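You operate a simulated robot arm through the tools that you are given. There is no shell and no other tool. Be economical: measure what you need, move in short steps, check, and stop when the job is done.

You are at the controls of a simulated two-armed robot. One attempt, no reset.

Task
Hold the green pan, pull its tab and fit the one the day card names.
Fine: the old tab goes in the tab rack; the new one sits home in the clip; the pan stays put.

The check looks at the end state, three seconds after you hand in, the way a careful person would. Anything else that was tipped, shoved, dropped, spilled or broken makes it a failure.

Robot
Two 7-joint arms with two-finger parallel grippers on one trunk, on a base that drives. Base frame: it is fixed to the floor where the robot stands at the start and does not move with it; the origin is under the middle of the robot, x ahead of it, y to its left, z up; the surface under the hand at the start is at about z = 0.76. Readings come in m, rad, newtons and seconds.
The left shoulder is at the start at [0.03, 0.119, 1.01], the right one opposite. With the tool pointing down near the work surface each hand reaches from about 0.24 to 0.68 m from the robot's upright axis, wherever it stands, measured 20 degrees to its own side. Places, roughly: tab rack [0.5, 0.1, 0.8]. Payload 3.43 kg a hand.
Tool frame (each hand has its own): the origin (TCP) lies between the finger pads and is the grasp point; the fingertips stand 0.03 m ahead of it; z points along the fingers, y is the line along which they close. Largest opening 0.094 m; finger width 0.028, thickness 0.01; the body of the gripper, 0.05 by 0.096 m, starts 0.055 m behind the TCP.
Orientation is that of the tool frame in the base frame, as a unit quaternion [w, x, y, z]. With the fingers straight down and closing along the base's y, the tool's x points along the base's -x, its y along +y and its z along -z.

Tools
- The arms move only by the tool move_arm. It takes "left_commands", "right_commands" or both (then of equal length, played together; a hand with none holds still); each is a list of rows, each an object of numbers (a shift or turn left out is 0, a gripper value left out holds the last): "x", "y", "z": the shift along the tool's x, y, z in m; "rx", "ry", "rz": the turn, a rotation vector about the tool's x, y, z in rad; "claw": the finger opening in m, from 0 to 0.094. In form: [{"x": .., "y": .., "z": .., "rx": .., "ry": .., "rz": .., "claw": ..}, ...]. A call has 1 to 20 rows; each row shifts and turns the commanded pose from where the row before left it, along the tool's axes as they then stand. A row lasts 0.2 s, in which the tool goes at most 0.05 m and 0.15 rad; a call with a longer step from one row to the next is refused whole, and so is a gripper value outside its range. Where a pose cannot be reached the arm comes as near as it can. A force on the tool above 40 N (or 10 N above the force at the start of the call, whichever is more), or a blocked arm, ends the call early, and 0.2 s more pass. The fingers move at their own pace (about 0.072 m/s each) and stop on an object; they squeeze with about 38 N. The grip force told is the motor's: it shows also when the fingers shut on nothing. Time passes only in rows, and 0.2 s behind the last, so rows that do not move let the fingers close. The reply holds the time, the measured pose of the TCP, the force on the tool along the base axes, the opening and the grip force, in the units named above and with some noise, with the torque about the TCP (base axes, N m) and any sound that the robot's microphone picked up.
- Cameras (640 x 400 px; columns grow to the right, rows downward): "scene" is now at [0.0434, -0.0107, 1.712]; the picture's right is [-0.14, -0.99, 0.00], its down [-0.79, 0.11, -0.61] and it looks along [0.60, -0.08, -0.79] (base axes); focal length 256 px, centre (320, 200). "left" rides on the left gripper at [0.076, -0.014, -0.103] in its tool frame; the picture's right is [0.18, 0.98, 0.00], its down [-0.75, 0.14, -0.64] and it looks along [-0.63, 0.12, 0.77] (tool axes); focal length 243 px, centre (320, 200). "right" rides on the right gripper at [0.076, 0.014, -0.102] in its tool frame; the picture's right is [-0.18, 0.98, 0.00], its down [-0.75, -0.14, -0.64] and it looks along [-0.63, -0.12, 0.77] (tool axes); focal length 243 px, centre (320, 200). There is no depth. A picture from a camera that has moved, and an enlarged one, comes with that camera's place and axes in the base frame and with its lens.
- get_image(camera): a new picture of that camera. No time passes.
- slide_trunk(by): slides the trunk up (or, below 0, down) by that many m; the arms and the scene camera ride with it, the base frame stays. It gives what a move gives, with no picture.
- roll_base(legs): drives the robot by 1 to 6 legs, each [ahead, turn to the left] in m and rad, along the robot's own axes; the way and the turn of a leg run together, so that a leg with both is an arc; at most 1.5 m and 3.142 rad a leg. The arms and the cameras ride along, it lands a little off, and it stops where it bumps. It gives what a move gives.
- head_to(pan, tilt): turns the head with the scene camera to pan (to the left, within 2.496 rad either way) and tilt (down, from -0.506 to 1.204), counted from straight ahead of the robot. It gives what a move gives.
- zoom(camera, box): a new picture of the part [left, top, right, bottom] of that camera's present view, enlarged. No time passes.
- sign_off(): hands the job in; it is judged then, once.

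Work in short steps. Places have to be worked out from the pictures, the camera data and where the tool is seen: move nearer, look again, correct. Check each grasp and each placing, and mend what went wrong. You have 120 turns and 108 pictures in all, those below and enlarged ones among them. Open the grippers and draw the arms clear of the work before you hand the job in, unless the task says otherwise; then end with one line.

The tools are called by a JSON object that holds its "op" and its "data". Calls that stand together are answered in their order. move_arm: Moves the arms, as the interface text tells. Its arguments: {"type":"object","properties":{"left_commands":{"type":"array","items":{"type":"object","properties":{"x":{"type":"number"},"y":{"type":"number"},"z":{"type":"number"},"rx":{"type":"number"},"ry":{"type":"number"},"rz":{"type":"number"},"claw":{"type":"number"}}}},"right_commands":{"type":"array","items":{"type":"object","properties":{"x":{"type":"number"},"y":{"type":"number"},"z":{"type":"number"},"rx":{"type":"number"},"ry":{"type":"number"},"rz":{"type":"number"},"claw":{"type":"number"}}}}},"required":[]} The other tools are called the same way: slide_trunk (by) slides the trunk up or down; roll_base (legs) drives the base; head_to (pan, tilt) turns the head that bears the scene camera; get_image (camera) takes a picture; zoom (camera, box) takes an enlarged picture of a part of a camera's view; sign_off () hands the job in.

At the start:

```text
time_s: 0.0
left_ee_pos: [0.3958, 0.1687, 1.0542]
left_orientation: [0.0, 0.001, 1.0, 0.001]
left_contact_force: [-0.1, 0.4, -0.9]
left_wrist_torque: [0.02, 0.0, 0.01]
left_gripper_width: 0.0939
left_grasp_force: 0.0
right_ee_pos: [0.4751, -0.222, 1.1512]
right_orientation: [0.0, 0.0, 1.0, 0.001]
right_contact_force: [0.2, 0.3, 0.0]
right_wrist_torque: [0.05, -0.05, -0.04]
right_gripper_width: 0.0937
right_grasp_force: 0.1
trunk travel left (down, up): [-0.275, 0.135]
robot x, y, heading: [0.0006, 0.0002, 0.001]
head pan, tilt: [-0.138, 0.918]
```

scene: 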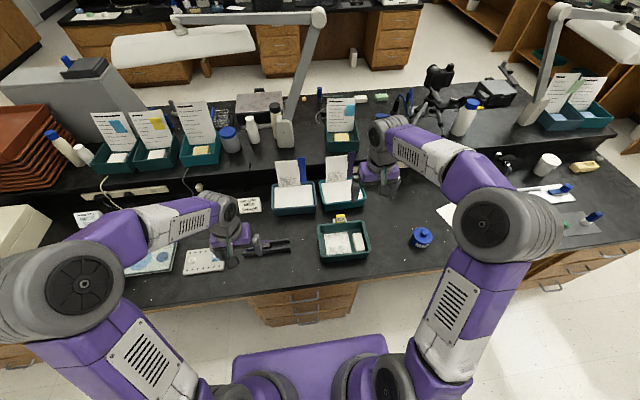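
right: 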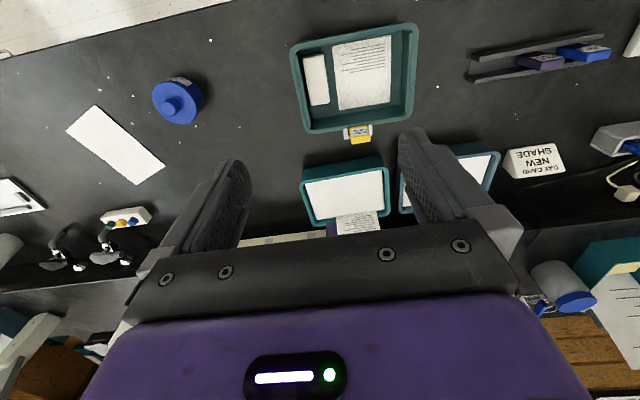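
left: 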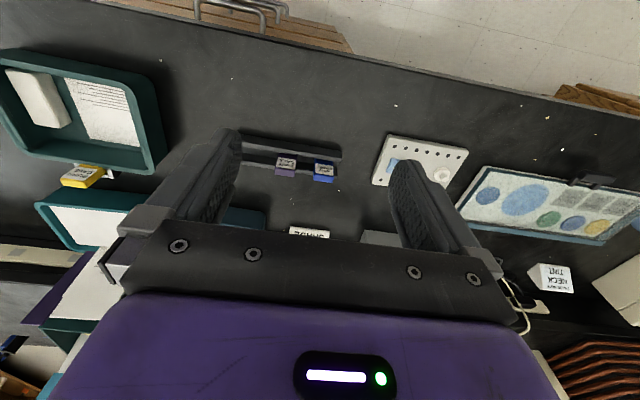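

The teal pan holds a yellow tab in a clip on its far side, and the rack holds a purple and a blue tab. I'll zoom in on the card, the rack and the pan.

{"op": "zoom", "data": {"camera": "right", "box": [440, 20, 640, 200]}}

{"op": "zoom", "data": {"camera": "scene", "box": [200, 140, 400, 270]}}

{"op": "zoom", "data": {"camera": "left", "box": [220, 110, 380, 250]}}

{"op": "zoom", "data": {"camera": "right", "box": [270, 10, 440, 160]}}

```text
2.22 times, centred on (540, 110) of right
camera zoom: at [0.3979, -0.2067, 1.2537], right [0.18, 0.98, 0.0], down [0.75, -0.14, 0.64], along [0.63, -0.12, -0.77], focal length 539 px, centre (-169, 400)
```

zoom: 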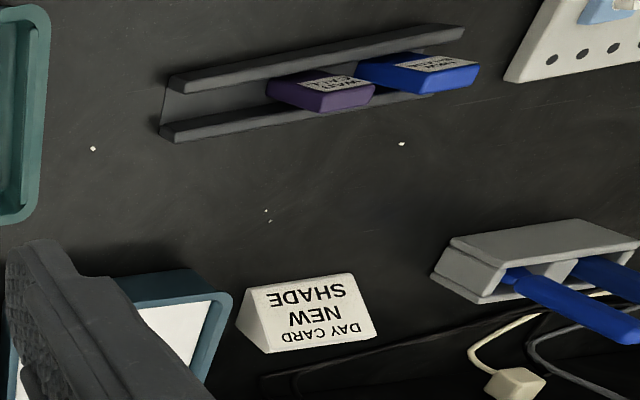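

```text
3.08 times, centred on (300, 205) of scene
camera zoom: at [0.0434, -0.0107, 1.712], right [-0.14, -0.99, 0.0], down [-0.79, 0.11, -0.61], along [0.6, -0.08, -0.79], focal length 789 px, centre (382, 185)
```

zoom: 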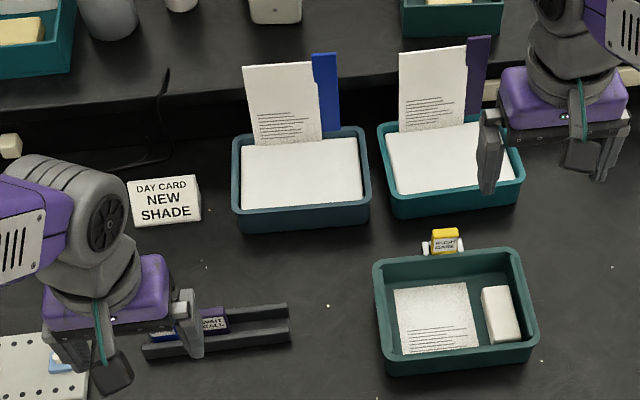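

```text
2.86 times, centred on (300, 180) of left
camera zoom: at [0.3189, 0.1539, 1.1575], right [-0.18, 0.98, 0.0], down [0.75, 0.14, 0.64], along [0.63, 0.12, -0.77], focal length 693 px, centre (377, 257)
```

zoom: 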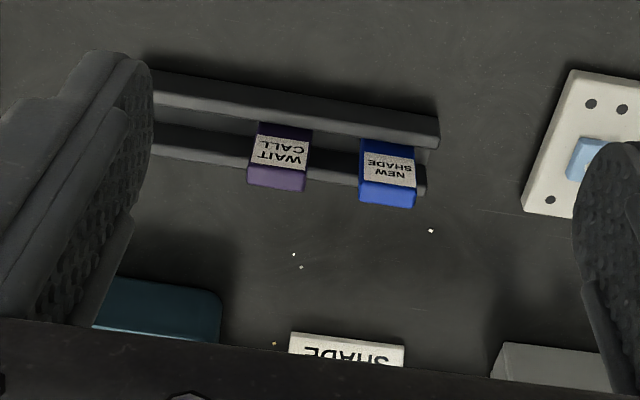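

```text
2.67 times, centred on (355, 85) of right
camera zoom: at [0.3979, -0.2067, 1.2537], right [0.18, 0.98, 0.0], down [0.75, -0.14, 0.64], along [0.63, -0.12, -0.77], focal length 647 px, centre (227, 507)
```

zoom: 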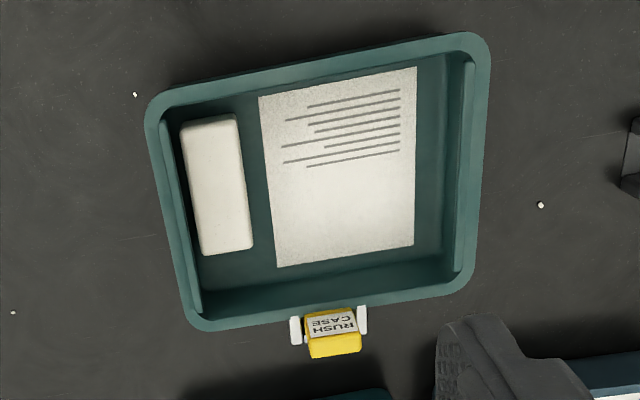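

The card reads NEW SHADE, so I want the blue tab, and the old yellow tab (RUSH CASE) goes in the free part of the rack. I'll lower the right hand for a close look at the clip, and shift the left hand back and down to see the rack.

{"op": "move_arm", "data": {"right_commands": [{"z": 0.05}, {"z": 0.05}, {"z": 0.05}, {"z": 0.05}, {"z": 0.0}], "left_commands": [{"z": 0.04, "x": 0.02}, {"z": 0.04, "x": 0.02}, {"z": 0.03, "x": 0.02}, {"z": 0.0}, {"z": 0.0}]}}

{"op": "get_image", "data": {"camera": "right"}}

{"op": "get_image", "data": {"camera": "left"}}

```text
time_s: 1.2
left_ee_pos: [0.3353, 0.1694, 0.944]
left_orientation: [0.0, 0.0, 1.0, 0.0]
left_contact_force: [-0.2, -0.7, 0.3]
left_wrist_torque: [-0.01, -0.01, 0.01]
left_gripper_width: 0.0942
left_grasp_force: 0.1
right_ee_pos: [0.4723, -0.2212, 0.9507]
right_orientation: [0.002, 0.0, 1.0, 0.0]
right_contact_force: [-0.5, 0.6, 0.3]
right_wrist_torque: [0.0, -0.03, -0.01]
right_gripper_width: 0.0942
right_grasp_force: 0.0
trunk travel left (down, up): [-0.275, 0.135]
robot x, y, heading: [0.0029, -0.0021, -0.003]
head pan, tilt: [-0.138, 0.918]
```

```text
100 pictures are left
camera right: at [0.396, -0.2065, 1.0532], right [0.18, 0.98, 0.0], down [0.75, -0.14, 0.64], along [0.63, -0.12, -0.77], focal length 243 px, centre (320, 200)
```

right: 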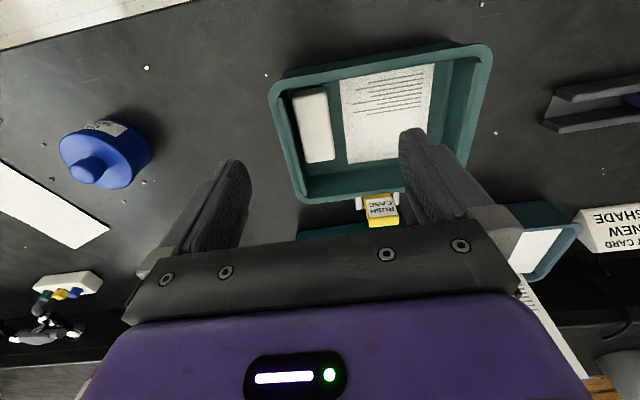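

```text
99 pictures are left
camera left: at [0.2584, 0.1554, 1.047], right [-0.18, 0.98, 0.0], down [0.75, 0.14, 0.64], along [0.63, 0.12, -0.77], focal length 243 px, centre (320, 200)
```

left: 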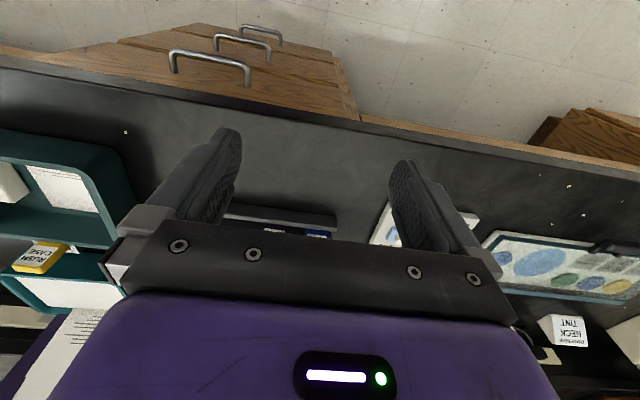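

Rough triangulation puts the yellow tab's top near (0.605, -0.17, 0.83). I'll look closer at the clip with the head camera and with the right camera.

{"op": "zoom", "data": {"camera": "scene", "box": [310, 205, 380, 250]}}

{"op": "zoom", "data": {"camera": "right", "box": [330, 170, 430, 240]}}

{"op": "zoom", "data": {"camera": "scene", "box": [180, 200, 320, 280]}}

```text
8.89 times, centred on (345, 228) of scene
camera zoom: at [0.0426, -0.0108, 1.712], right [-0.14, -0.99, 0.0], down [-0.79, 0.11, -0.61], along [0.6, -0.08, -0.79], focal length 2278 px, centre (98, -44)
```

zoom: 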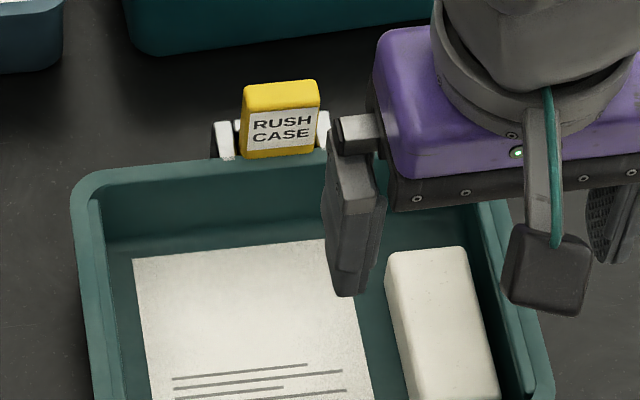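

```text
5.71 times, centred on (380, 205) of right
camera zoom: at [0.396, -0.2065, 1.0532], right [0.18, 0.98, 0.0], down [0.75, -0.14, 0.64], along [0.63, -0.12, -0.77], focal length 1386 px, centre (-23, 171)
```

zoom: 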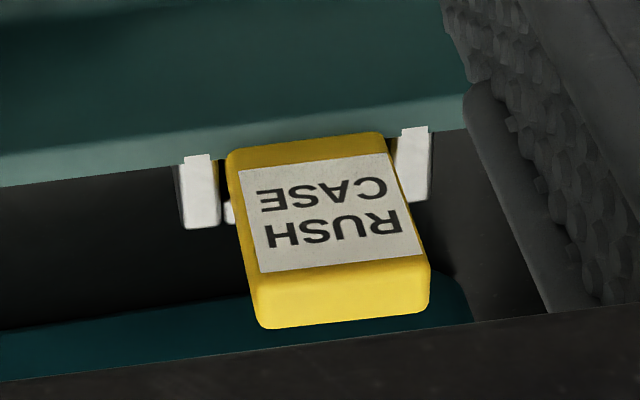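

```text
4.57 times, centred on (250, 240) of scene
camera zoom: at [0.0426, -0.0108, 1.712], right [-0.14, -0.99, 0.0], down [-0.79, 0.11, -0.61], along [0.6, -0.08, -0.79], focal length 1172 px, centre (640, 17)
```

zoom: 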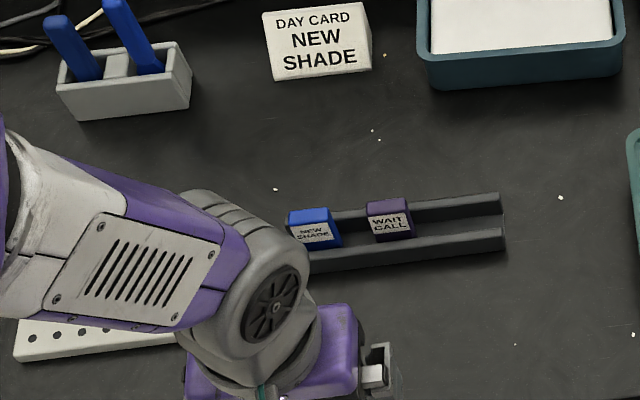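

The tab slides vertically in channels on the pan's far wall, and the pan is square to the base axes: x 0.45–0.59, y -0.268 to -0.075. The right hand will hold the right wall, so I'll bring it above (0.50, -0.262).

{"op": "move_arm", "data": {"right_commands": [{"x": -0.015, "y": -0.021}, {"x": -0.013, "y": -0.02}, {"z": 0.03}, {"z": 0.02}, {"z": 0.0}]}}

{"op": "get_image", "data": {"camera": "right"}}

{"op": "zoom", "data": {"camera": "scene", "box": [300, 190, 440, 278]}}

```text
time_s: 2.4
left_ee_pos: [0.3361, 0.169, 0.9436]
left_orientation: [0.0, 0.0, 1.0, 0.0]
left_contact_force: [-0.4, -0.9, -0.7]
left_wrist_torque: [-0.01, 0.01, -0.03]
left_gripper_width: 0.0939
left_grasp_force: 0.0
right_ee_pos: [0.5031, -0.2619, 0.9015]
right_orientation: [0.0, 0.0, 1.0, 0.0]
right_contact_force: [0.5, 0.1, 0.0]
right_wrist_torque: [-0.01, -0.02, -0.01]
right_gripper_width: 0.094
right_grasp_force: 0.1
trunk travel left (down, up): [-0.275, 0.135]
robot x, y, heading: [0.0014, -0.0029, -0.001]
head pan, tilt: [-0.138, 0.918]
```

```text
95 pictures are left
camera right: at [0.4256, -0.2472, 1.0038], right [0.18, 0.98, 0.0], down [0.75, -0.14, 0.64], along [0.63, -0.12, -0.77], focal length 243 px, centre (320, 200)
```

right: 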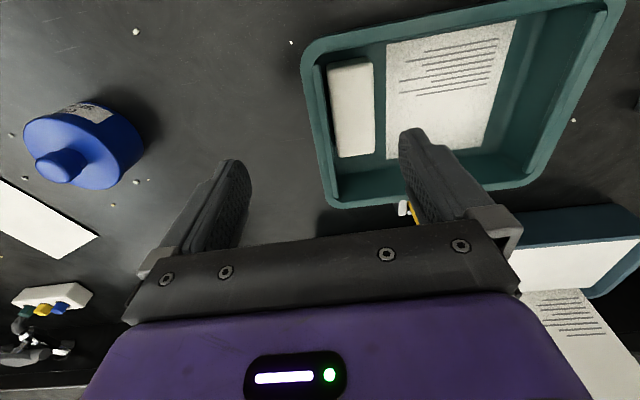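

```text
4.55 times, centred on (370, 234) of scene
camera zoom: at [0.0432, -0.0106, 1.712], right [-0.14, -0.99, 0.0], down [-0.79, 0.11, -0.61], along [0.6, -0.08, -0.79], focal length 1165 px, centre (93, 46)
```

zoom: 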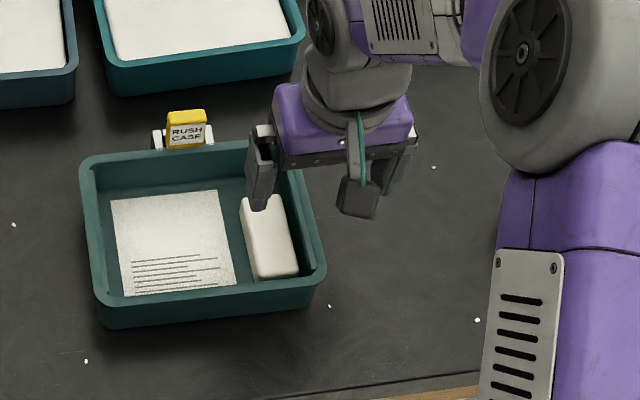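

The pan rim is about z 0.807 and the right wall is centred near y -0.266. I'll narrow the fingers and step down partway, then check alignment.

{"op": "move_arm", "data": {"right_commands": [{"y": -0.004, "claw": 0.05}, {"z": 0.02}, {"z": 0.02}, {"z": 0.0}]}}

{"op": "get_image", "data": {"camera": "right"}}

{"op": "zoom", "data": {"camera": "scene", "box": [300, 190, 440, 278]}}

```text
time_s: 3.4
left_ee_pos: [0.3355, 0.1697, 0.9442]
left_orientation: [0.0, 0.0, 1.0, 0.0]
left_contact_force: [0.3, -0.6, 0.1]
left_wrist_torque: [0.03, 0.01, 0.01]
left_gripper_width: 0.094
left_grasp_force: 0.2
right_ee_pos: [0.502, -0.2651, 0.862]
right_orientation: [0.0, 0.0, 1.0, 0.0]
right_contact_force: [0.8, 0.1, 0.1]
right_wrist_torque: [0.01, 0.04, -0.01]
right_gripper_width: 0.0499
right_grasp_force: 0.0
trunk travel left (down, up): [-0.275, 0.135]
robot x, y, heading: [0.0, -0.0023, 0.003]
head pan, tilt: [-0.138, 0.918]
```

```text
93 pictures are left
camera right: at [0.4262, -0.2514, 0.9636], right [0.18, 0.98, 0.0], down [0.75, -0.14, 0.64], along [0.63, -0.12, -0.77], focal length 243 px, centre (320, 200)
```

right: 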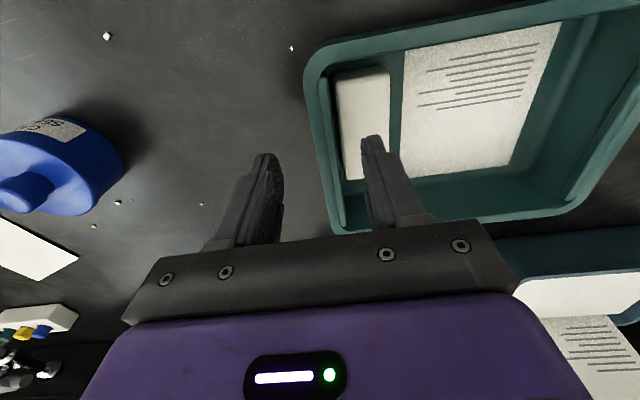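

```text
4.55 times, centred on (370, 234) of scene
camera zoom: at [0.0432, -0.0106, 1.712], right [-0.14, -0.99, 0.0], down [-0.79, 0.11, -0.61], along [0.6, -0.08, -0.79], focal length 1165 px, centre (93, 46)
```

zoom: 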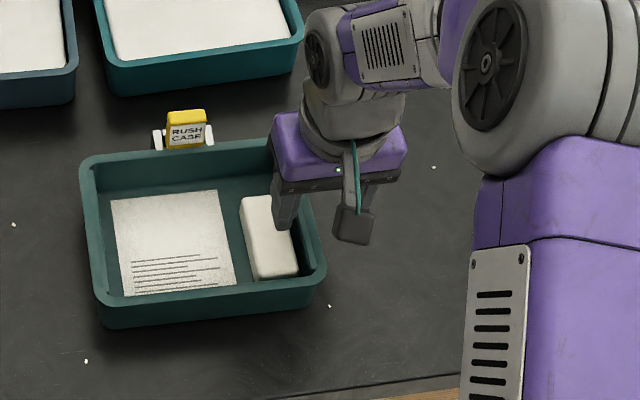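

Fingers straddle the wall; estimated wall centre y -0.2665. I'll descend so the tips overlap the wall by about 1.3 cm, then narrow partially and look.

{"op": "move_arm", "data": {"right_commands": [{"y": -0.0015, "z": 0.015}, {"z": 0.015}, {"z": 0.008}, {"claw": 0.03}, {"z": 0.0}]}}

{"op": "zoom", "data": {"camera": "right", "box": [240, 100, 440, 260]}}

{"op": "zoom", "data": {"camera": "scene", "box": [340, 205, 410, 265]}}

```text
time_s: 4.6
left_ee_pos: [0.3326, 0.1709, 0.944]
left_orientation: [0.001, 0.0, 1.0, 0.0]
left_contact_force: [0.0, -0.6, -0.3]
left_wrist_torque: [-0.03, -0.02, 0.04]
left_gripper_width: 0.0937
left_grasp_force: 0.1
right_ee_pos: [0.5036, -0.2663, 0.8265]
right_orientation: [0.003, -0.002, 1.0, 0.0]
right_contact_force: [-0.4, 7.1, 27.9]
right_wrist_torque: [0.78, 0.33, 0.11]
right_gripper_width: 0.0341
right_grasp_force: 3.1
trunk travel left (down, up): [-0.275, 0.135]
robot x, y, heading: [-0.0014, 0.0012, 0.002]
head pan, tilt: [-0.138, 0.918]
```

```text
2.50 times, centred on (340, 180) of right
camera zoom: at [0.4263, -0.251, 0.928], right [0.18, 0.98, 0.0], down [0.75, -0.14, 0.65], along [0.64, -0.12, -0.76], focal length 606 px, centre (270, 250)
```

zoom: 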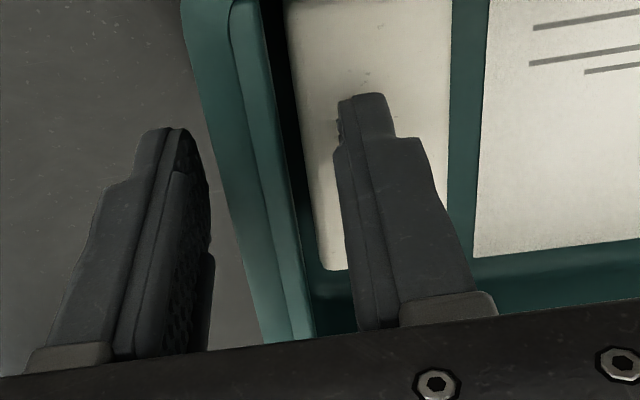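

```text
6.67 times, centred on (375, 235) of scene
camera zoom: at [0.0407, -0.0082, 1.7122], right [-0.14, -0.99, 0.0], down [-0.79, 0.11, -0.61], along [0.6, -0.09, -0.79], focal length 1709 px, centre (-47, -33)
```

zoom: 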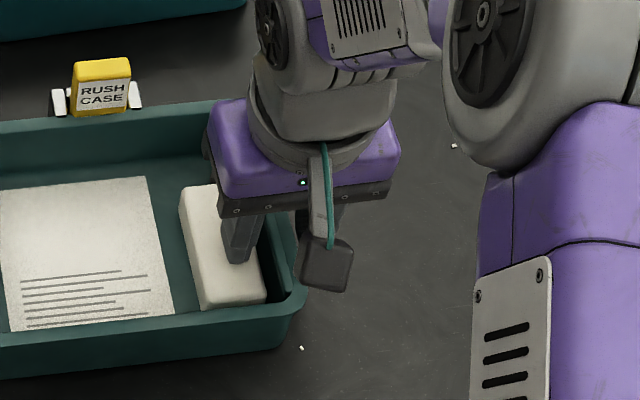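

The inner finger landed on the white block (28 N up), so the block is taller than I judged. I'll back straight up now and grip the near wall instead, clear of the block.

{"op": "move_arm", "data": {"right_commands": [{"z": -0.02, "claw": 0.05}, {"z": -0.04}, {"z": -0.04}, {"z": 0.0}]}}

{"op": "get_image", "data": {"camera": "right"}}

{"op": "zoom", "data": {"camera": "scene", "box": [300, 190, 440, 278]}}

```text
time_s: 5.6
left_ee_pos: [0.336, 0.1688, 0.9446]
left_orientation: [0.0, 0.0, 1.0, 0.0]
left_contact_force: [0.0, 0.2, -0.6]
left_wrist_torque: [0.03, 0.03, -0.01]
left_gripper_width: 0.0939
left_grasp_force: 0.1
right_ee_pos: [0.5038, -0.268, 0.9227]
right_orientation: [-0.001, 0.0, 1.0, -0.001]
right_contact_force: [-0.3, 0.7, 0.1]
right_wrist_torque: [0.01, 0.05, 0.03]
right_gripper_width: 0.0501
right_grasp_force: 0.0
trunk travel left (down, up): [-0.275, 0.135]
robot x, y, heading: [-0.0006, 0.0014, -0.004]
head pan, tilt: [-0.138, 0.918]
```

```text
89 pictures are left
camera right: at [0.4267, -0.253, 1.0255], right [0.18, 0.98, 0.0], down [0.75, -0.14, 0.64], along [0.63, -0.12, -0.77], focal length 243 px, centre (320, 200)
```

right: 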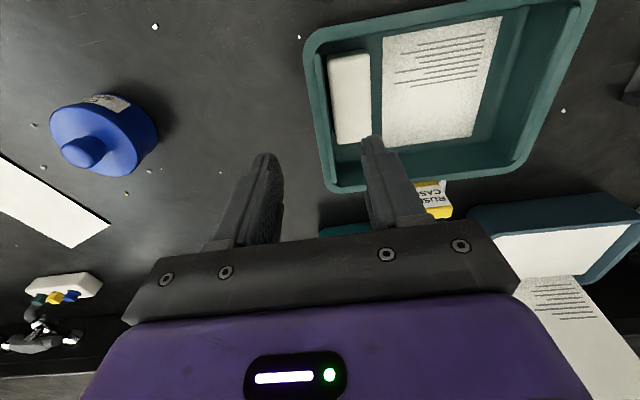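

```text
4.55 times, centred on (370, 234) of scene
camera zoom: at [0.0437, -0.0107, 1.7119], right [-0.14, -0.99, 0.0], down [-0.79, 0.11, -0.61], along [0.6, -0.08, -0.79], focal length 1165 px, centre (93, 46)
```

zoom: 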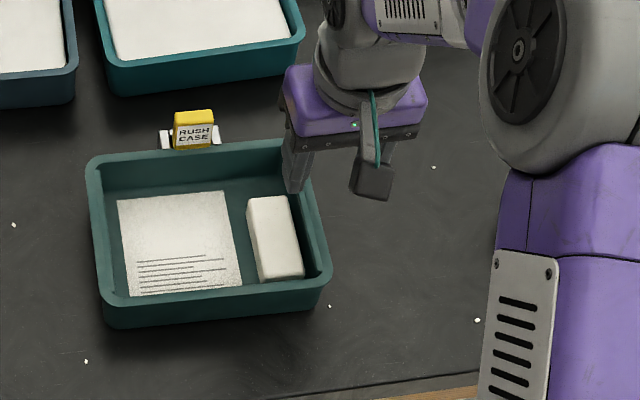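

That touch shifted the pan about 6 mm toward -y; nothing inside moved relative to it. I'll grip the near wall and slide it back 6 mm. First I'll move above the wall at y ≈ -0.18 and turn the hand by 90°.

{"op": "move_arm", "data": {"right_commands": [{"x": 0.025, "y": 0.043, "z": -0.01}, {"x": 0.025, "y": 0.043, "z": -0.01}, {"rz": -0.15}, {"rz": -0.15}, {"rz": -0.15}, {"rz": -0.15}, {"rz": -0.15}, {"rz": -0.15}, {"rz": -0.15}, {"rz": -0.15}, {"rz": -0.15}, {"rz": -0.15}, {"rz": -0.0708}, {"z": 0.0}]}}

{"op": "get_image", "data": {"camera": "right"}}

{"op": "get_image", "data": {"camera": "scene"}}

```text
refused: row 1 steps farther than a row can; nothing moved
```

```text
87 pictures are left
camera right: at [0.4267, -0.253, 1.0255], right [0.18, 0.98, 0.0], down [0.75, -0.14, 0.64], along [0.63, -0.12, -0.77], focal length 243 px, centre (320, 200)
```

right: 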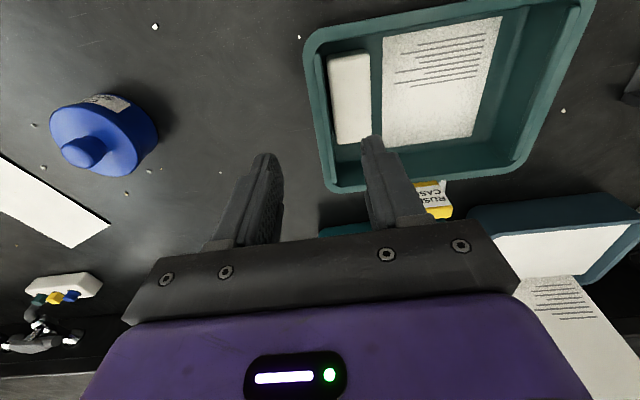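

```text
86 pictures are left
camera scene: at [0.0437, -0.0107, 1.7119], right [-0.14, -0.99, 0.0], down [-0.79, 0.11, -0.61], along [0.6, -0.08, -0.79], focal length 256 px, centre (320, 200)
```

scene: 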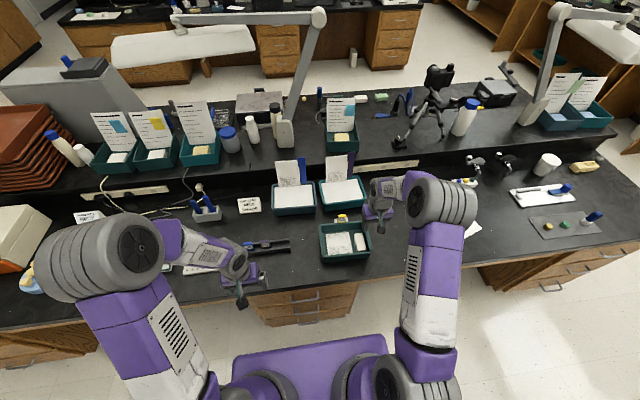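

The row was over the 0.05 m limit, so I'll send the same move in smaller steps.

{"op": "move_arm", "data": {"right_commands": [{"x": 0.017, "y": 0.029, "z": -0.01}, {"x": 0.017, "y": 0.029, "z": -0.01}, {"x": 0.016, "y": 0.028, "z": -0.01}, {"rz": -0.15}, {"rz": -0.15}, {"rz": -0.15}, {"rz": -0.15}, {"rz": -0.15}, {"rz": -0.15}, {"rz": -0.15}, {"rz": -0.15}, {"rz": -0.15}, {"rz": -0.15}, {"rz": -0.0708}, {"z": 0.0}]}}

{"op": "get_image", "data": {"camera": "right"}}

{"op": "get_image", "data": {"camera": "scene"}}

```text
time_s: 8.8
left_ee_pos: [0.3349, 0.1699, 0.9444]
left_orientation: [0.001, 0.0, 1.0, 0.0]
left_contact_force: [0.0, 0.2, 0.5]
left_wrist_torque: [0.03, -0.03, -0.02]
left_gripper_width: 0.0938
left_grasp_force: 0.0
right_ee_pos: [0.4516, -0.1812, 0.9524]
right_orientation: [0.0, 0.707, -0.707, 0.0]
right_contact_force: [-0.6, 0.7, 0.8]
right_wrist_torque: [-0.04, 0.0, -0.01]
right_gripper_width: 0.0499
right_grasp_force: 0.1
trunk travel left (down, up): [-0.275, 0.135]
robot x, y, heading: [-0.0004, -0.0032, 0.004]
head pan, tilt: [-0.138, 0.918]
```

```text
85 pictures are left
camera right: at [0.438, -0.2574, 1.0556], right [-0.98, 0.18, 0.0], down [0.14, 0.75, 0.64], along [0.12, 0.63, -0.77], focal length 243 px, centre (320, 200)
```

right: 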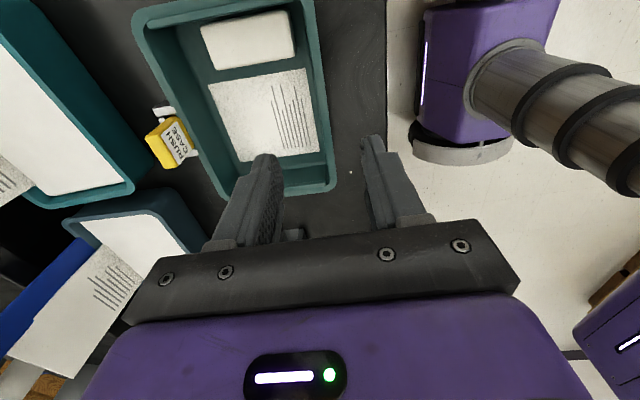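

```text
84 pictures are left
camera scene: at [0.0433, -0.0107, 1.712], right [-0.14, -0.99, 0.0], down [-0.79, 0.11, -0.61], along [0.6, -0.08, -0.79], focal length 256 px, centre (320, 200)
```

scene: 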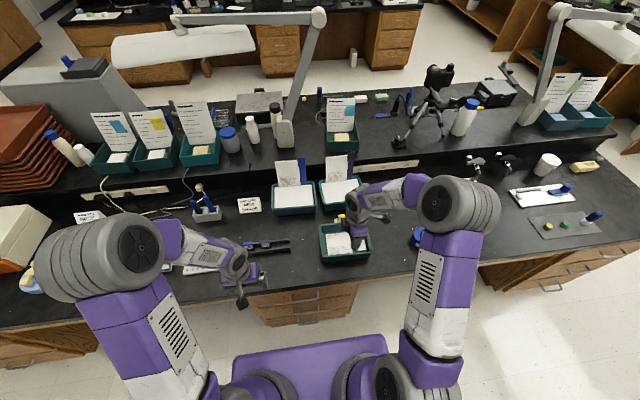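

The hand is now square to the near wall. I'll zoom in to measure the wall's x precisely.

{"op": "zoom", "data": {"camera": "right", "box": [240, 60, 400, 220]}}

```text
2.50 times, centred on (320, 140) of right
camera zoom: at [0.438, -0.2574, 1.0556], right [-0.98, 0.18, 0.0], down [0.14, 0.75, 0.64], along [0.12, 0.63, -0.77], focal length 606 px, centre (320, 350)
```

zoom: 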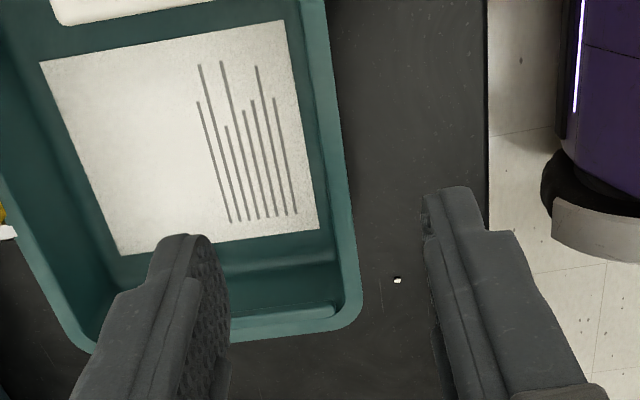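

Wall centre is x ≈ 0.451 and the TCP is at 0.4516, so it's centred. I'll descend so the tips overlap the wall by 2 cm.

{"op": "move_arm", "data": {"right_commands": [{"z": 0.04}, {"z": 0.04}, {"z": 0.03}, {"z": 0.013}, {"z": 0.012}, {"z": 0.0}]}}

{"op": "zoom", "data": {"camera": "right", "box": [220, 60, 420, 260]}}

{"op": "zoom", "data": {"camera": "scene", "box": [300, 190, 440, 278]}}

```text
time_s: 10.2
left_ee_pos: [0.337, 0.1704, 0.9445]
left_orientation: [0.0, -0.001, 1.0, -0.001]
left_contact_force: [0.1, -0.8, -0.5]
left_wrist_torque: [0.02, 0.02, 0.0]
left_gripper_width: 0.0941
left_grasp_force: 0.1
right_ee_pos: [0.4537, -0.1823, 0.8182]
right_orientation: [0.0, 0.707, -0.707, -0.001]
right_contact_force: [0.0, 0.1, -1.2]
right_wrist_torque: [0.0, 0.01, 0.01]
right_gripper_width: 0.0499
right_grasp_force: 0.0
trunk travel left (down, up): [-0.275, 0.135]
robot x, y, heading: [-0.0019, 0.0024, 0.004]
head pan, tilt: [-0.138, 0.918]
```

```text
2.00 times, centred on (320, 160) of right
camera zoom: at [0.4378, -0.2577, 0.9206], right [-0.98, 0.18, 0.0], down [0.14, 0.75, 0.64], along [0.12, 0.63, -0.77], focal length 485 px, centre (320, 280)
```

zoom: 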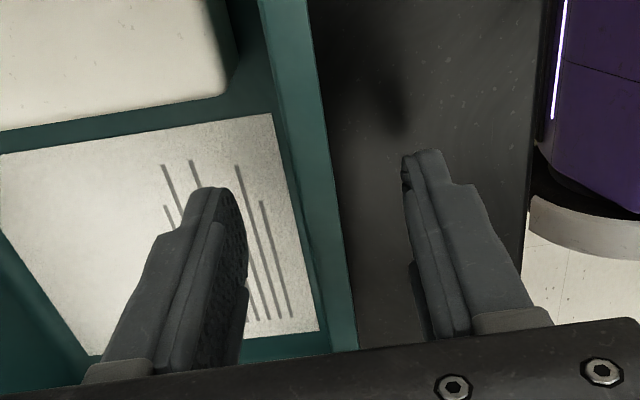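

```text
4.55 times, centred on (370, 234) of scene
camera zoom: at [0.0431, -0.0107, 1.712], right [-0.14, -0.99, 0.0], down [-0.79, 0.11, -0.61], along [0.6, -0.08, -0.79], focal length 1165 px, centre (93, 46)
```

zoom: 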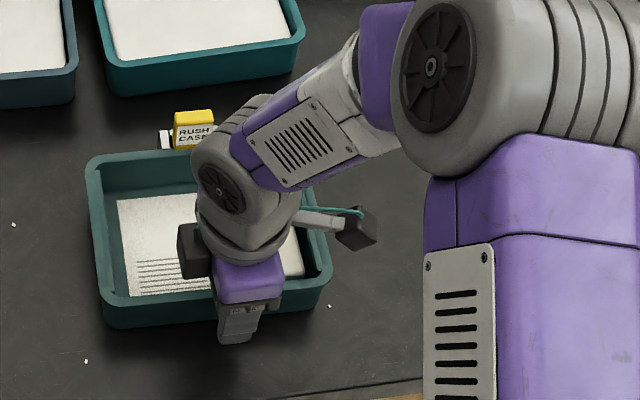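

Wall centre still reads x ≈ 0.452, in line with the TCP. I'll close on the wall.

{"op": "move_arm", "data": {"right_commands": [{"claw": 0.025}, {"claw": 0.015}, {"claw": 0.0}, {}, {}]}}

{"op": "zoom", "data": {"camera": "scene", "box": [300, 190, 440, 278]}}

```text
time_s: 11.4
left_ee_pos: [0.3365, 0.1714, 0.9445]
left_orientation: [0.0, -0.001, 1.0, 0.0]
left_contact_force: [-0.3, 0.4, 0.5]
left_wrist_torque: [-0.03, -0.01, -0.01]
left_gripper_width: 0.0942
left_grasp_force: 0.0
right_ee_pos: [0.4531, -0.1811, 0.8186]
right_orientation: [0.0, 0.707, -0.707, 0.0]
right_contact_force: [-0.6, -1.7, -0.2]
right_wrist_torque: [-0.21, -0.01, -0.13]
right_gripper_width: 0.009
right_grasp_force: 38.3
trunk travel left (down, up): [-0.275, 0.135]
robot x, y, heading: [0.0029, 0.0025, 0.0]
head pan, tilt: [-0.138, 0.918]
```

```text
4.55 times, centred on (370, 234) of scene
camera zoom: at [0.0433, -0.0109, 1.712], right [-0.14, -0.99, 0.0], down [-0.79, 0.11, -0.61], along [0.6, -0.08, -0.79], focal length 1165 px, centre (93, 46)
```

zoom: 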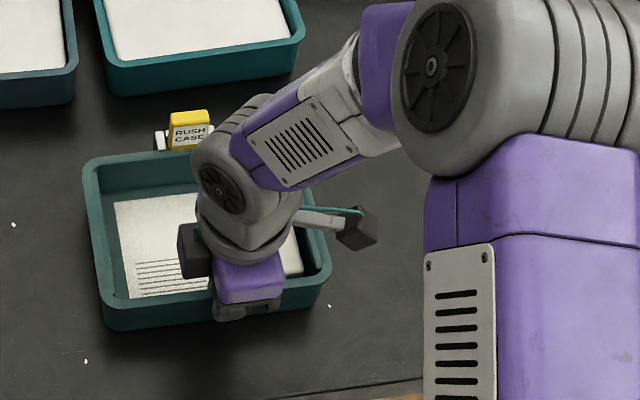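

The grip is firm (0.009 m wall, 38 N). Compared with the first picture the pan is now only about 3 mm off in x and in y, so I'll slide it back by that much.

{"op": "move_arm", "data": {"right_commands": [{"x": -0.0015, "y": -0.0015}, {"x": -0.0015, "y": -0.0015}, {}]}}

{"op": "zoom", "data": {"camera": "scene", "box": [300, 190, 440, 278]}}

```text
time_s: 12.2
left_ee_pos: [0.3347, 0.169, 0.9441]
left_orientation: [0.0, -0.001, 1.0, 0.0]
left_contact_force: [1.0, -0.7, -1.0]
left_wrist_torque: [-0.02, 0.0, -0.02]
left_gripper_width: 0.094
left_grasp_force: 0.0
right_ee_pos: [0.4556, -0.1781, 0.818]
right_orientation: [0.0, -0.707, 0.708, 0.0]
right_contact_force: [-0.8, -0.9, 0.3]
right_wrist_torque: [-0.23, -0.01, -0.13]
right_gripper_width: 0.0094
right_grasp_force: 38.3
trunk travel left (down, up): [-0.275, 0.135]
robot x, y, heading: [0.0024, 0.0013, 0.0]
head pan, tilt: [-0.138, 0.918]
```

```text
4.55 times, centred on (370, 234) of scene
camera zoom: at [0.0434, -0.0108, 1.7119], right [-0.14, -0.99, 0.0], down [-0.79, 0.11, -0.61], along [0.6, -0.08, -0.79], focal length 1165 px, centre (93, 46)
```

zoom: 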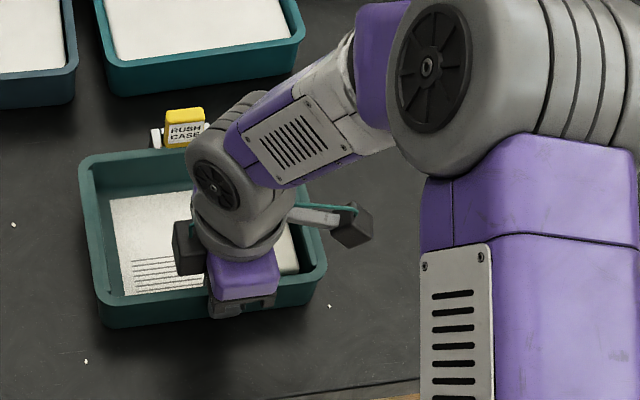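

The pan matches its original position. Now I'll bring the left hand over toward the tab at a safe height and turn it +90°, so the fingers close along x and its camera stays on the +y side.

{"op": "move_arm", "data": {"left_commands": [{"x": -0.028, "y": -0.031, "z": -0.008}, {"x": -0.028, "y": -0.031, "z": -0.008}, {"x": -0.028, "y": -0.031, "z": -0.008}, {"x": -0.028, "y": -0.031, "z": -0.008}, {"x": -0.028, "y": -0.031, "z": -0.008}, {"x": -0.028, "y": -0.031}, {"x": -0.028, "y": -0.031}, {"rz": 0.15}, {"rz": 0.15}, {"rz": 0.15}, {"rz": 0.15}, {"rz": 0.15}, {"rz": 0.15}, {"rz": 0.15}, {"rz": 0.15}, {"rz": 0.15}, {"rz": 0.15}, {"rz": 0.0708}, {}]}}

{"op": "get_image", "data": {"camera": "left"}}

{"op": "get_image", "data": {"camera": "scene"}}

```text
time_s: 16.2
left_ee_pos: [0.5315, -0.0489, 0.9841]
left_orientation: [0.001, 0.707, 0.707, 0.0]
left_contact_force: [-0.1, 0.8, 0.6]
left_wrist_torque: [-0.02, -0.01, -0.03]
left_gripper_width: 0.094
left_grasp_force: 0.1
right_ee_pos: [0.4554, -0.1781, 0.8178]
right_orientation: [0.0, -0.707, 0.708, 0.0]
right_contact_force: [-0.7, -0.6, -1.4]
right_wrist_torque: [-0.01, -0.02, -0.03]
right_gripper_width: 0.0092
right_grasp_force: 38.3
trunk travel left (down, up): [-0.275, 0.135]
robot x, y, heading: [0.0005, 0.0007, 0.001]
head pan, tilt: [-0.138, 0.918]
```

```text
78 pictures are left
camera left: at [0.517, 0.0273, 1.0873], right [0.98, 0.18, 0.0], down [0.14, -0.75, 0.64], along [0.12, -0.63, -0.77], focal length 243 px, centre (320, 200)
```

left: 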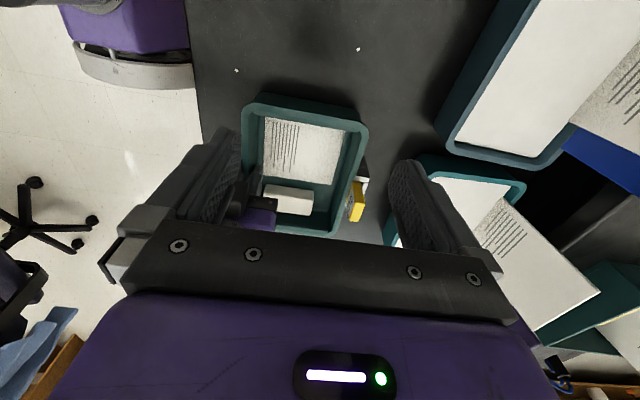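

```text
77 pictures are left
camera scene: at [0.0435, -0.0108, 1.7119], right [-0.14, -0.99, 0.0], down [-0.79, 0.11, -0.61], along [0.6, -0.08, -0.79], focal length 256 px, centre (320, 200)
```

scene: 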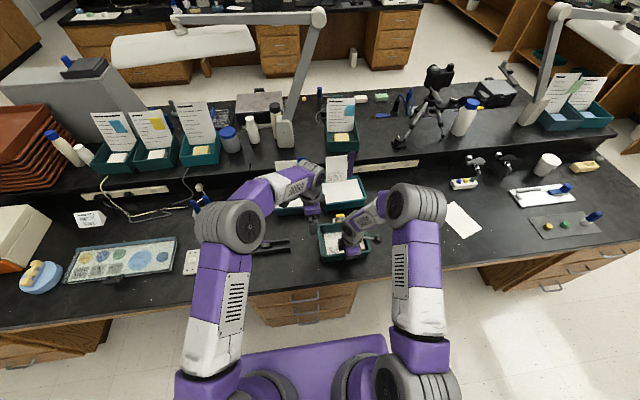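

The left hand is well placed with room to spare. I'll zoom in on the tab from the side.

{"op": "zoom", "data": {"camera": "left", "box": [310, 140, 410, 240]}}

```text
4.00 times, centred on (360, 190) of left
camera zoom: at [0.517, 0.0273, 1.0873], right [0.98, 0.18, 0.0], down [0.14, -0.75, 0.64], along [0.12, -0.63, -0.77], focal length 970 px, centre (160, 240)
```

zoom: 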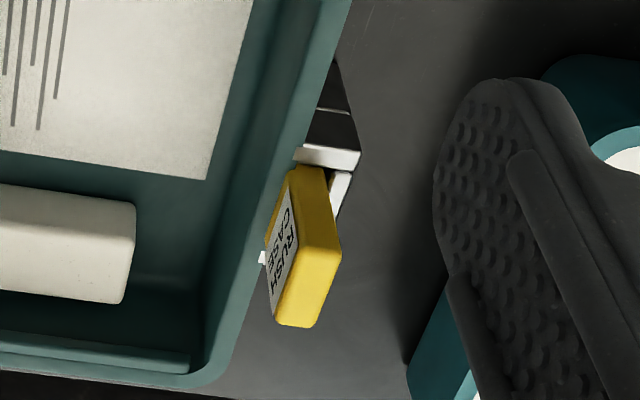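

The tab is about 0.014 thick, with its top centre near (0.607, -0.178, 0.85). I'll move the left hand above it with the fingers narrowed to 0.05.

{"op": "move_arm", "data": {"left_commands": [{"y": 0.025, "x": -0.035, "claw": 0.05}, {"y": 0.025, "x": -0.035}, {"y": 0.025, "x": -0.035}, {"z": 0.03}, {"z": 0.03}, {}]}}

{"op": "get_image", "data": {"camera": "left"}}

{"op": "zoom", "data": {"camera": "scene", "box": [280, 170, 420, 258]}}

```text
time_s: 17.6
left_ee_pos: [0.5769, -0.1243, 0.9234]
left_orientation: [0.0, 0.708, 0.706, 0.0]
left_contact_force: [-0.3, 0.7, -0.7]
left_wrist_torque: [-0.02, 0.01, 0.02]
left_gripper_width: 0.0504
left_grasp_force: 0.0
left hand out of reach, approached as far as the arm can: row 3
right_ee_pos: [0.4557, -0.1783, 0.8183]
right_orientation: [0.0, -0.707, 0.707, 0.001]
right_contact_force: [0.8, 0.9, 0.5]
right_wrist_torque: [0.45, 0.0, -0.02]
right_gripper_width: 0.0091
right_grasp_force: 38.3
trunk travel left (down, up): [-0.275, 0.135]
robot x, y, heading: [0.0019, 0.0037, 0.001]
head pan, tilt: [-0.138, 0.918]
```

```text
75 pictures are left
camera left: at [0.5629, -0.0473, 1.0269], right [0.98, 0.18, 0.0], down [0.14, -0.75, 0.64], along [0.12, -0.63, -0.77], focal length 243 px, centre (320, 200)
```

left: 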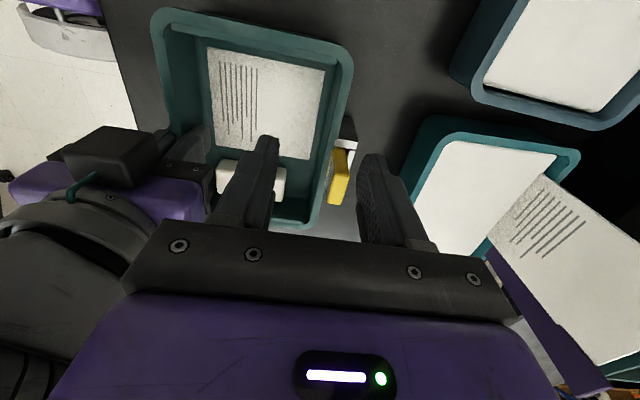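

```text
4.55 times, centred on (350, 214) of scene
camera zoom: at [0.0434, -0.0107, 1.712], right [-0.14, -0.99, 0.0], down [-0.79, 0.11, -0.61], along [0.6, -0.08, -0.79], focal length 1165 px, centre (184, 136)
```

zoom: 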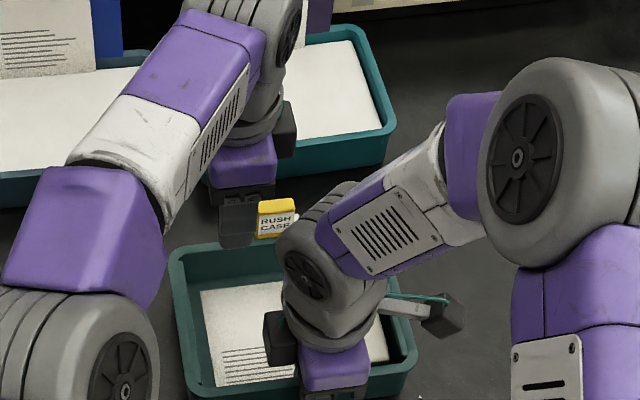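

The left hand stops about 6 cm short, so the base has to come closer. I'll release the pan, raise both hands clear, then drive ahead about 9 cm; the floor gap to the desk looks like about 20 cm.

{"op": "move_arm", "data": {"left_commands": [{"z": -0.03}, {"z": -0.03, "x": 0.02, "y": -0.02}, {"x": 0.02, "y": -0.02}, {}, {}, {}, {}], "right_commands": [{"claw": 0.05}, {}, {}, {"z": -0.04}, {"z": -0.04}, {"z": -0.04}, {}]}}

{"op": "roll_base", "data": {"legs": [[0.09, 0.0]]}}

{"op": "get_image", "data": {"camera": "scene"}}

{"op": "get_image", "data": {"camera": "left"}}

{"op": "get_image", "data": {"camera": "right"}}

```text
time_s: 19.2
left_ee_pos: [0.5376, -0.0839, 0.9839]
left_orientation: [0.001, 0.707, 0.707, 0.0]
left_contact_force: [0.7, 0.0, -0.1]
left_wrist_torque: [0.01, 0.03, 0.0]
left_gripper_width: 0.0499
left_grasp_force: 0.1
right_ee_pos: [0.4549, -0.1793, 0.9383]
right_orientation: [0.001, -0.707, 0.707, 0.0]
right_contact_force: [0.1, 0.2, 0.9]
right_wrist_torque: [-0.05, 0.03, 0.02]
right_gripper_width: 0.05
right_grasp_force: 0.0
trunk travel left (down, up): [-0.275, 0.135]
robot x, y, heading: [0.0001, 0.0024, 0.002]
head pan, tilt: [-0.138, 0.918]
```

```text
time_s: 20.3
left_ee_pos: [0.6278, -0.084, 0.9832]
left_orientation: [0.0, 0.707, 0.707, 0.0]
left_contact_force: [0.4, 0.2, 0.1]
left_wrist_torque: [-0.02, 0.0, -0.01]
left_gripper_width: 0.05
left_grasp_force: 0.1
right_ee_pos: [0.5447, -0.1775, 0.9379]
right_orientation: [0.0, 0.708, -0.706, 0.0]
right_contact_force: [-0.5, -0.2, 0.2]
right_wrist_torque: [0.01, 0.03, -0.01]
right_gripper_width: 0.0501
right_grasp_force: 0.0
trunk travel left (down, up): [-0.275, 0.135]
robot x, y, heading: [0.0927, 0.0009, -0.001]
head pan, tilt: [-0.138, 0.918]
```

```text
73 pictures are left
camera scene: at [0.1339, -0.0106, 1.7119], right [-0.14, -0.99, 0.0], down [-0.79, 0.11, -0.61], along [0.6, -0.08, -0.79], focal length 256 px, centre (320, 200)
```

scene: 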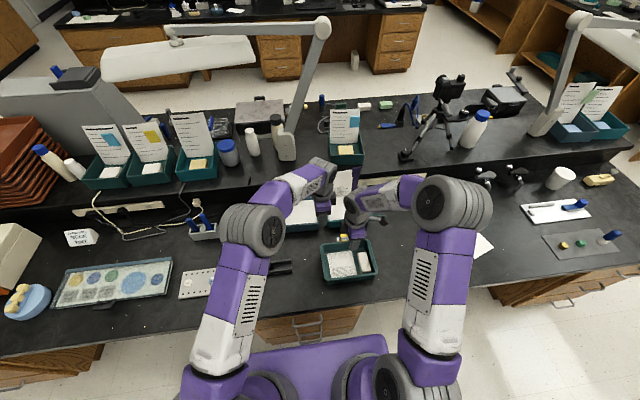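

```text
72 pictures are left
camera left: at [0.6131, -0.007, 1.0867], right [0.98, 0.19, 0.0], down [0.14, -0.75, 0.64], along [0.12, -0.63, -0.77], focal length 243 px, centre (320, 200)
```

left: 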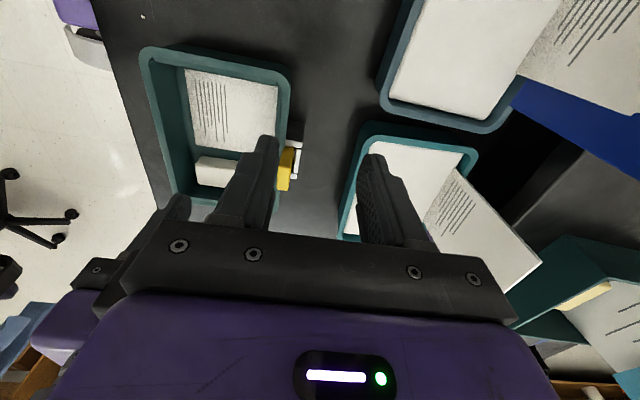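

```text
71 pictures are left
camera right: at [0.531, -0.2541, 1.0408], right [-0.98, 0.18, 0.0], down [0.14, 0.75, 0.64], along [0.12, 0.63, -0.77], focal length 243 px, centre (320, 200)
```

right: 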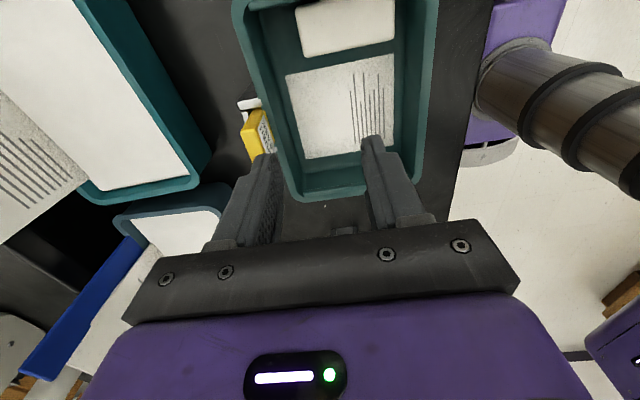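

The drive landed +0.09 m. I'll move the right hand back to the near wall at x ≈ 0.455 and down, and check before closing.

{"op": "move_arm", "data": {"right_commands": [{"y": 0.03}, {"y": 0.03}, {"y": 0.03}, {"z": 0.04}, {"z": 0.04}, {"z": 0.02}, {}]}}

{"op": "zoom", "data": {"camera": "right", "box": [220, 60, 420, 260]}}

```text
time_s: 21.9
left_ee_pos: [0.6264, -0.0827, 0.9843]
left_orientation: [0.0, 0.707, 0.707, 0.0]
left_contact_force: [-0.1, 0.5, 0.0]
left_wrist_torque: [0.02, 0.02, -0.01]
left_gripper_width: 0.05
left_grasp_force: 0.0
right_ee_pos: [0.4545, -0.1779, 0.8368]
right_orientation: [0.0, 0.708, -0.706, 0.0]
right_contact_force: [0.0, 0.2, -0.7]
right_wrist_torque: [-0.01, -0.02, 0.04]
right_gripper_width: 0.0499
right_grasp_force: 0.0
trunk travel left (down, up): [-0.275, 0.135]
robot x, y, heading: [0.0927, -0.0028, 0.004]
head pan, tilt: [-0.138, 0.918]
```

```text
2.00 times, centred on (320, 160) of right
camera zoom: at [0.4403, -0.2546, 0.9402], right [-0.98, 0.18, 0.0], down [0.14, 0.75, 0.64], along [0.12, 0.63, -0.77], focal length 485 px, centre (320, 280)
```

zoom: 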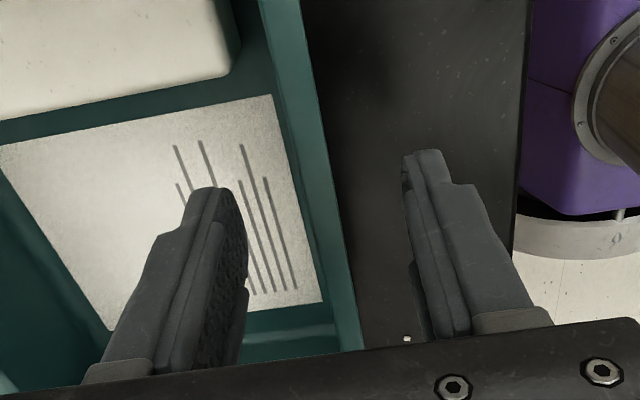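

The wall is roughly 2 mm farther than the TCP. I'll correct by that, lower the rest of the way and close.

{"op": "move_arm", "data": {"right_commands": [{"y": -0.002, "z": 0.01}, {"z": 0.009}, {"claw": 0.025}, {"claw": 0.015}, {"claw": 0.0}, {}, {}]}}

{"op": "zoom", "data": {"camera": "scene", "box": [280, 220, 420, 308]}}

{"op": "zoom", "data": {"camera": "left", "box": [240, 100, 380, 220]}}

```text
time_s: 23.5
left_ee_pos: [0.6265, -0.083, 0.9847]
left_orientation: [-0.001, 0.707, 0.708, 0.0]
left_contact_force: [0.5, 0.2, -0.7]
left_wrist_torque: [-0.01, 0.0, 0.01]
left_gripper_width: 0.0498
left_grasp_force: 0.1
right_ee_pos: [0.4577, -0.1788, 0.8192]
right_orientation: [-0.001, 0.707, -0.707, -0.001]
right_contact_force: [-1.1, 0.0, 1.2]
right_wrist_torque: [-0.14, -0.02, -0.04]
right_gripper_width: 0.0091
right_grasp_force: 38.5
trunk travel left (down, up): [-0.275, 0.135]
robot x, y, heading: [0.0851, 0.0027, 0.003]
head pan, tilt: [-0.138, 0.918]
```

```text
4.55 times, centred on (350, 264) of scene
camera zoom: at [0.1329, -0.0106, 1.7119], right [-0.14, -0.99, 0.0], down [-0.79, 0.11, -0.61], along [0.6, -0.08, -0.79], focal length 1165 px, centre (184, -91)
```

zoom: 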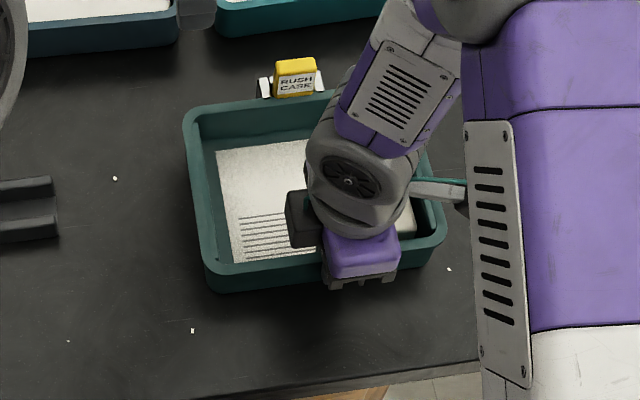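

```text
3.33 times, centred on (310, 160) of left
camera zoom: at [0.6125, -0.007, 1.087], right [0.98, 0.19, 0.0], down [0.14, -0.75, 0.64], along [0.12, -0.63, -0.77], focal length 809 px, centre (353, 333)
```

zoom: 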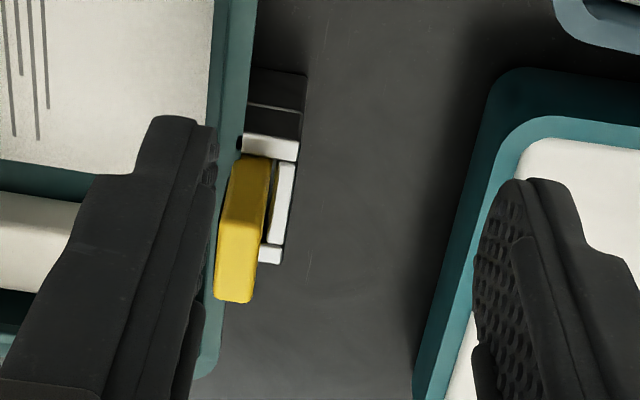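

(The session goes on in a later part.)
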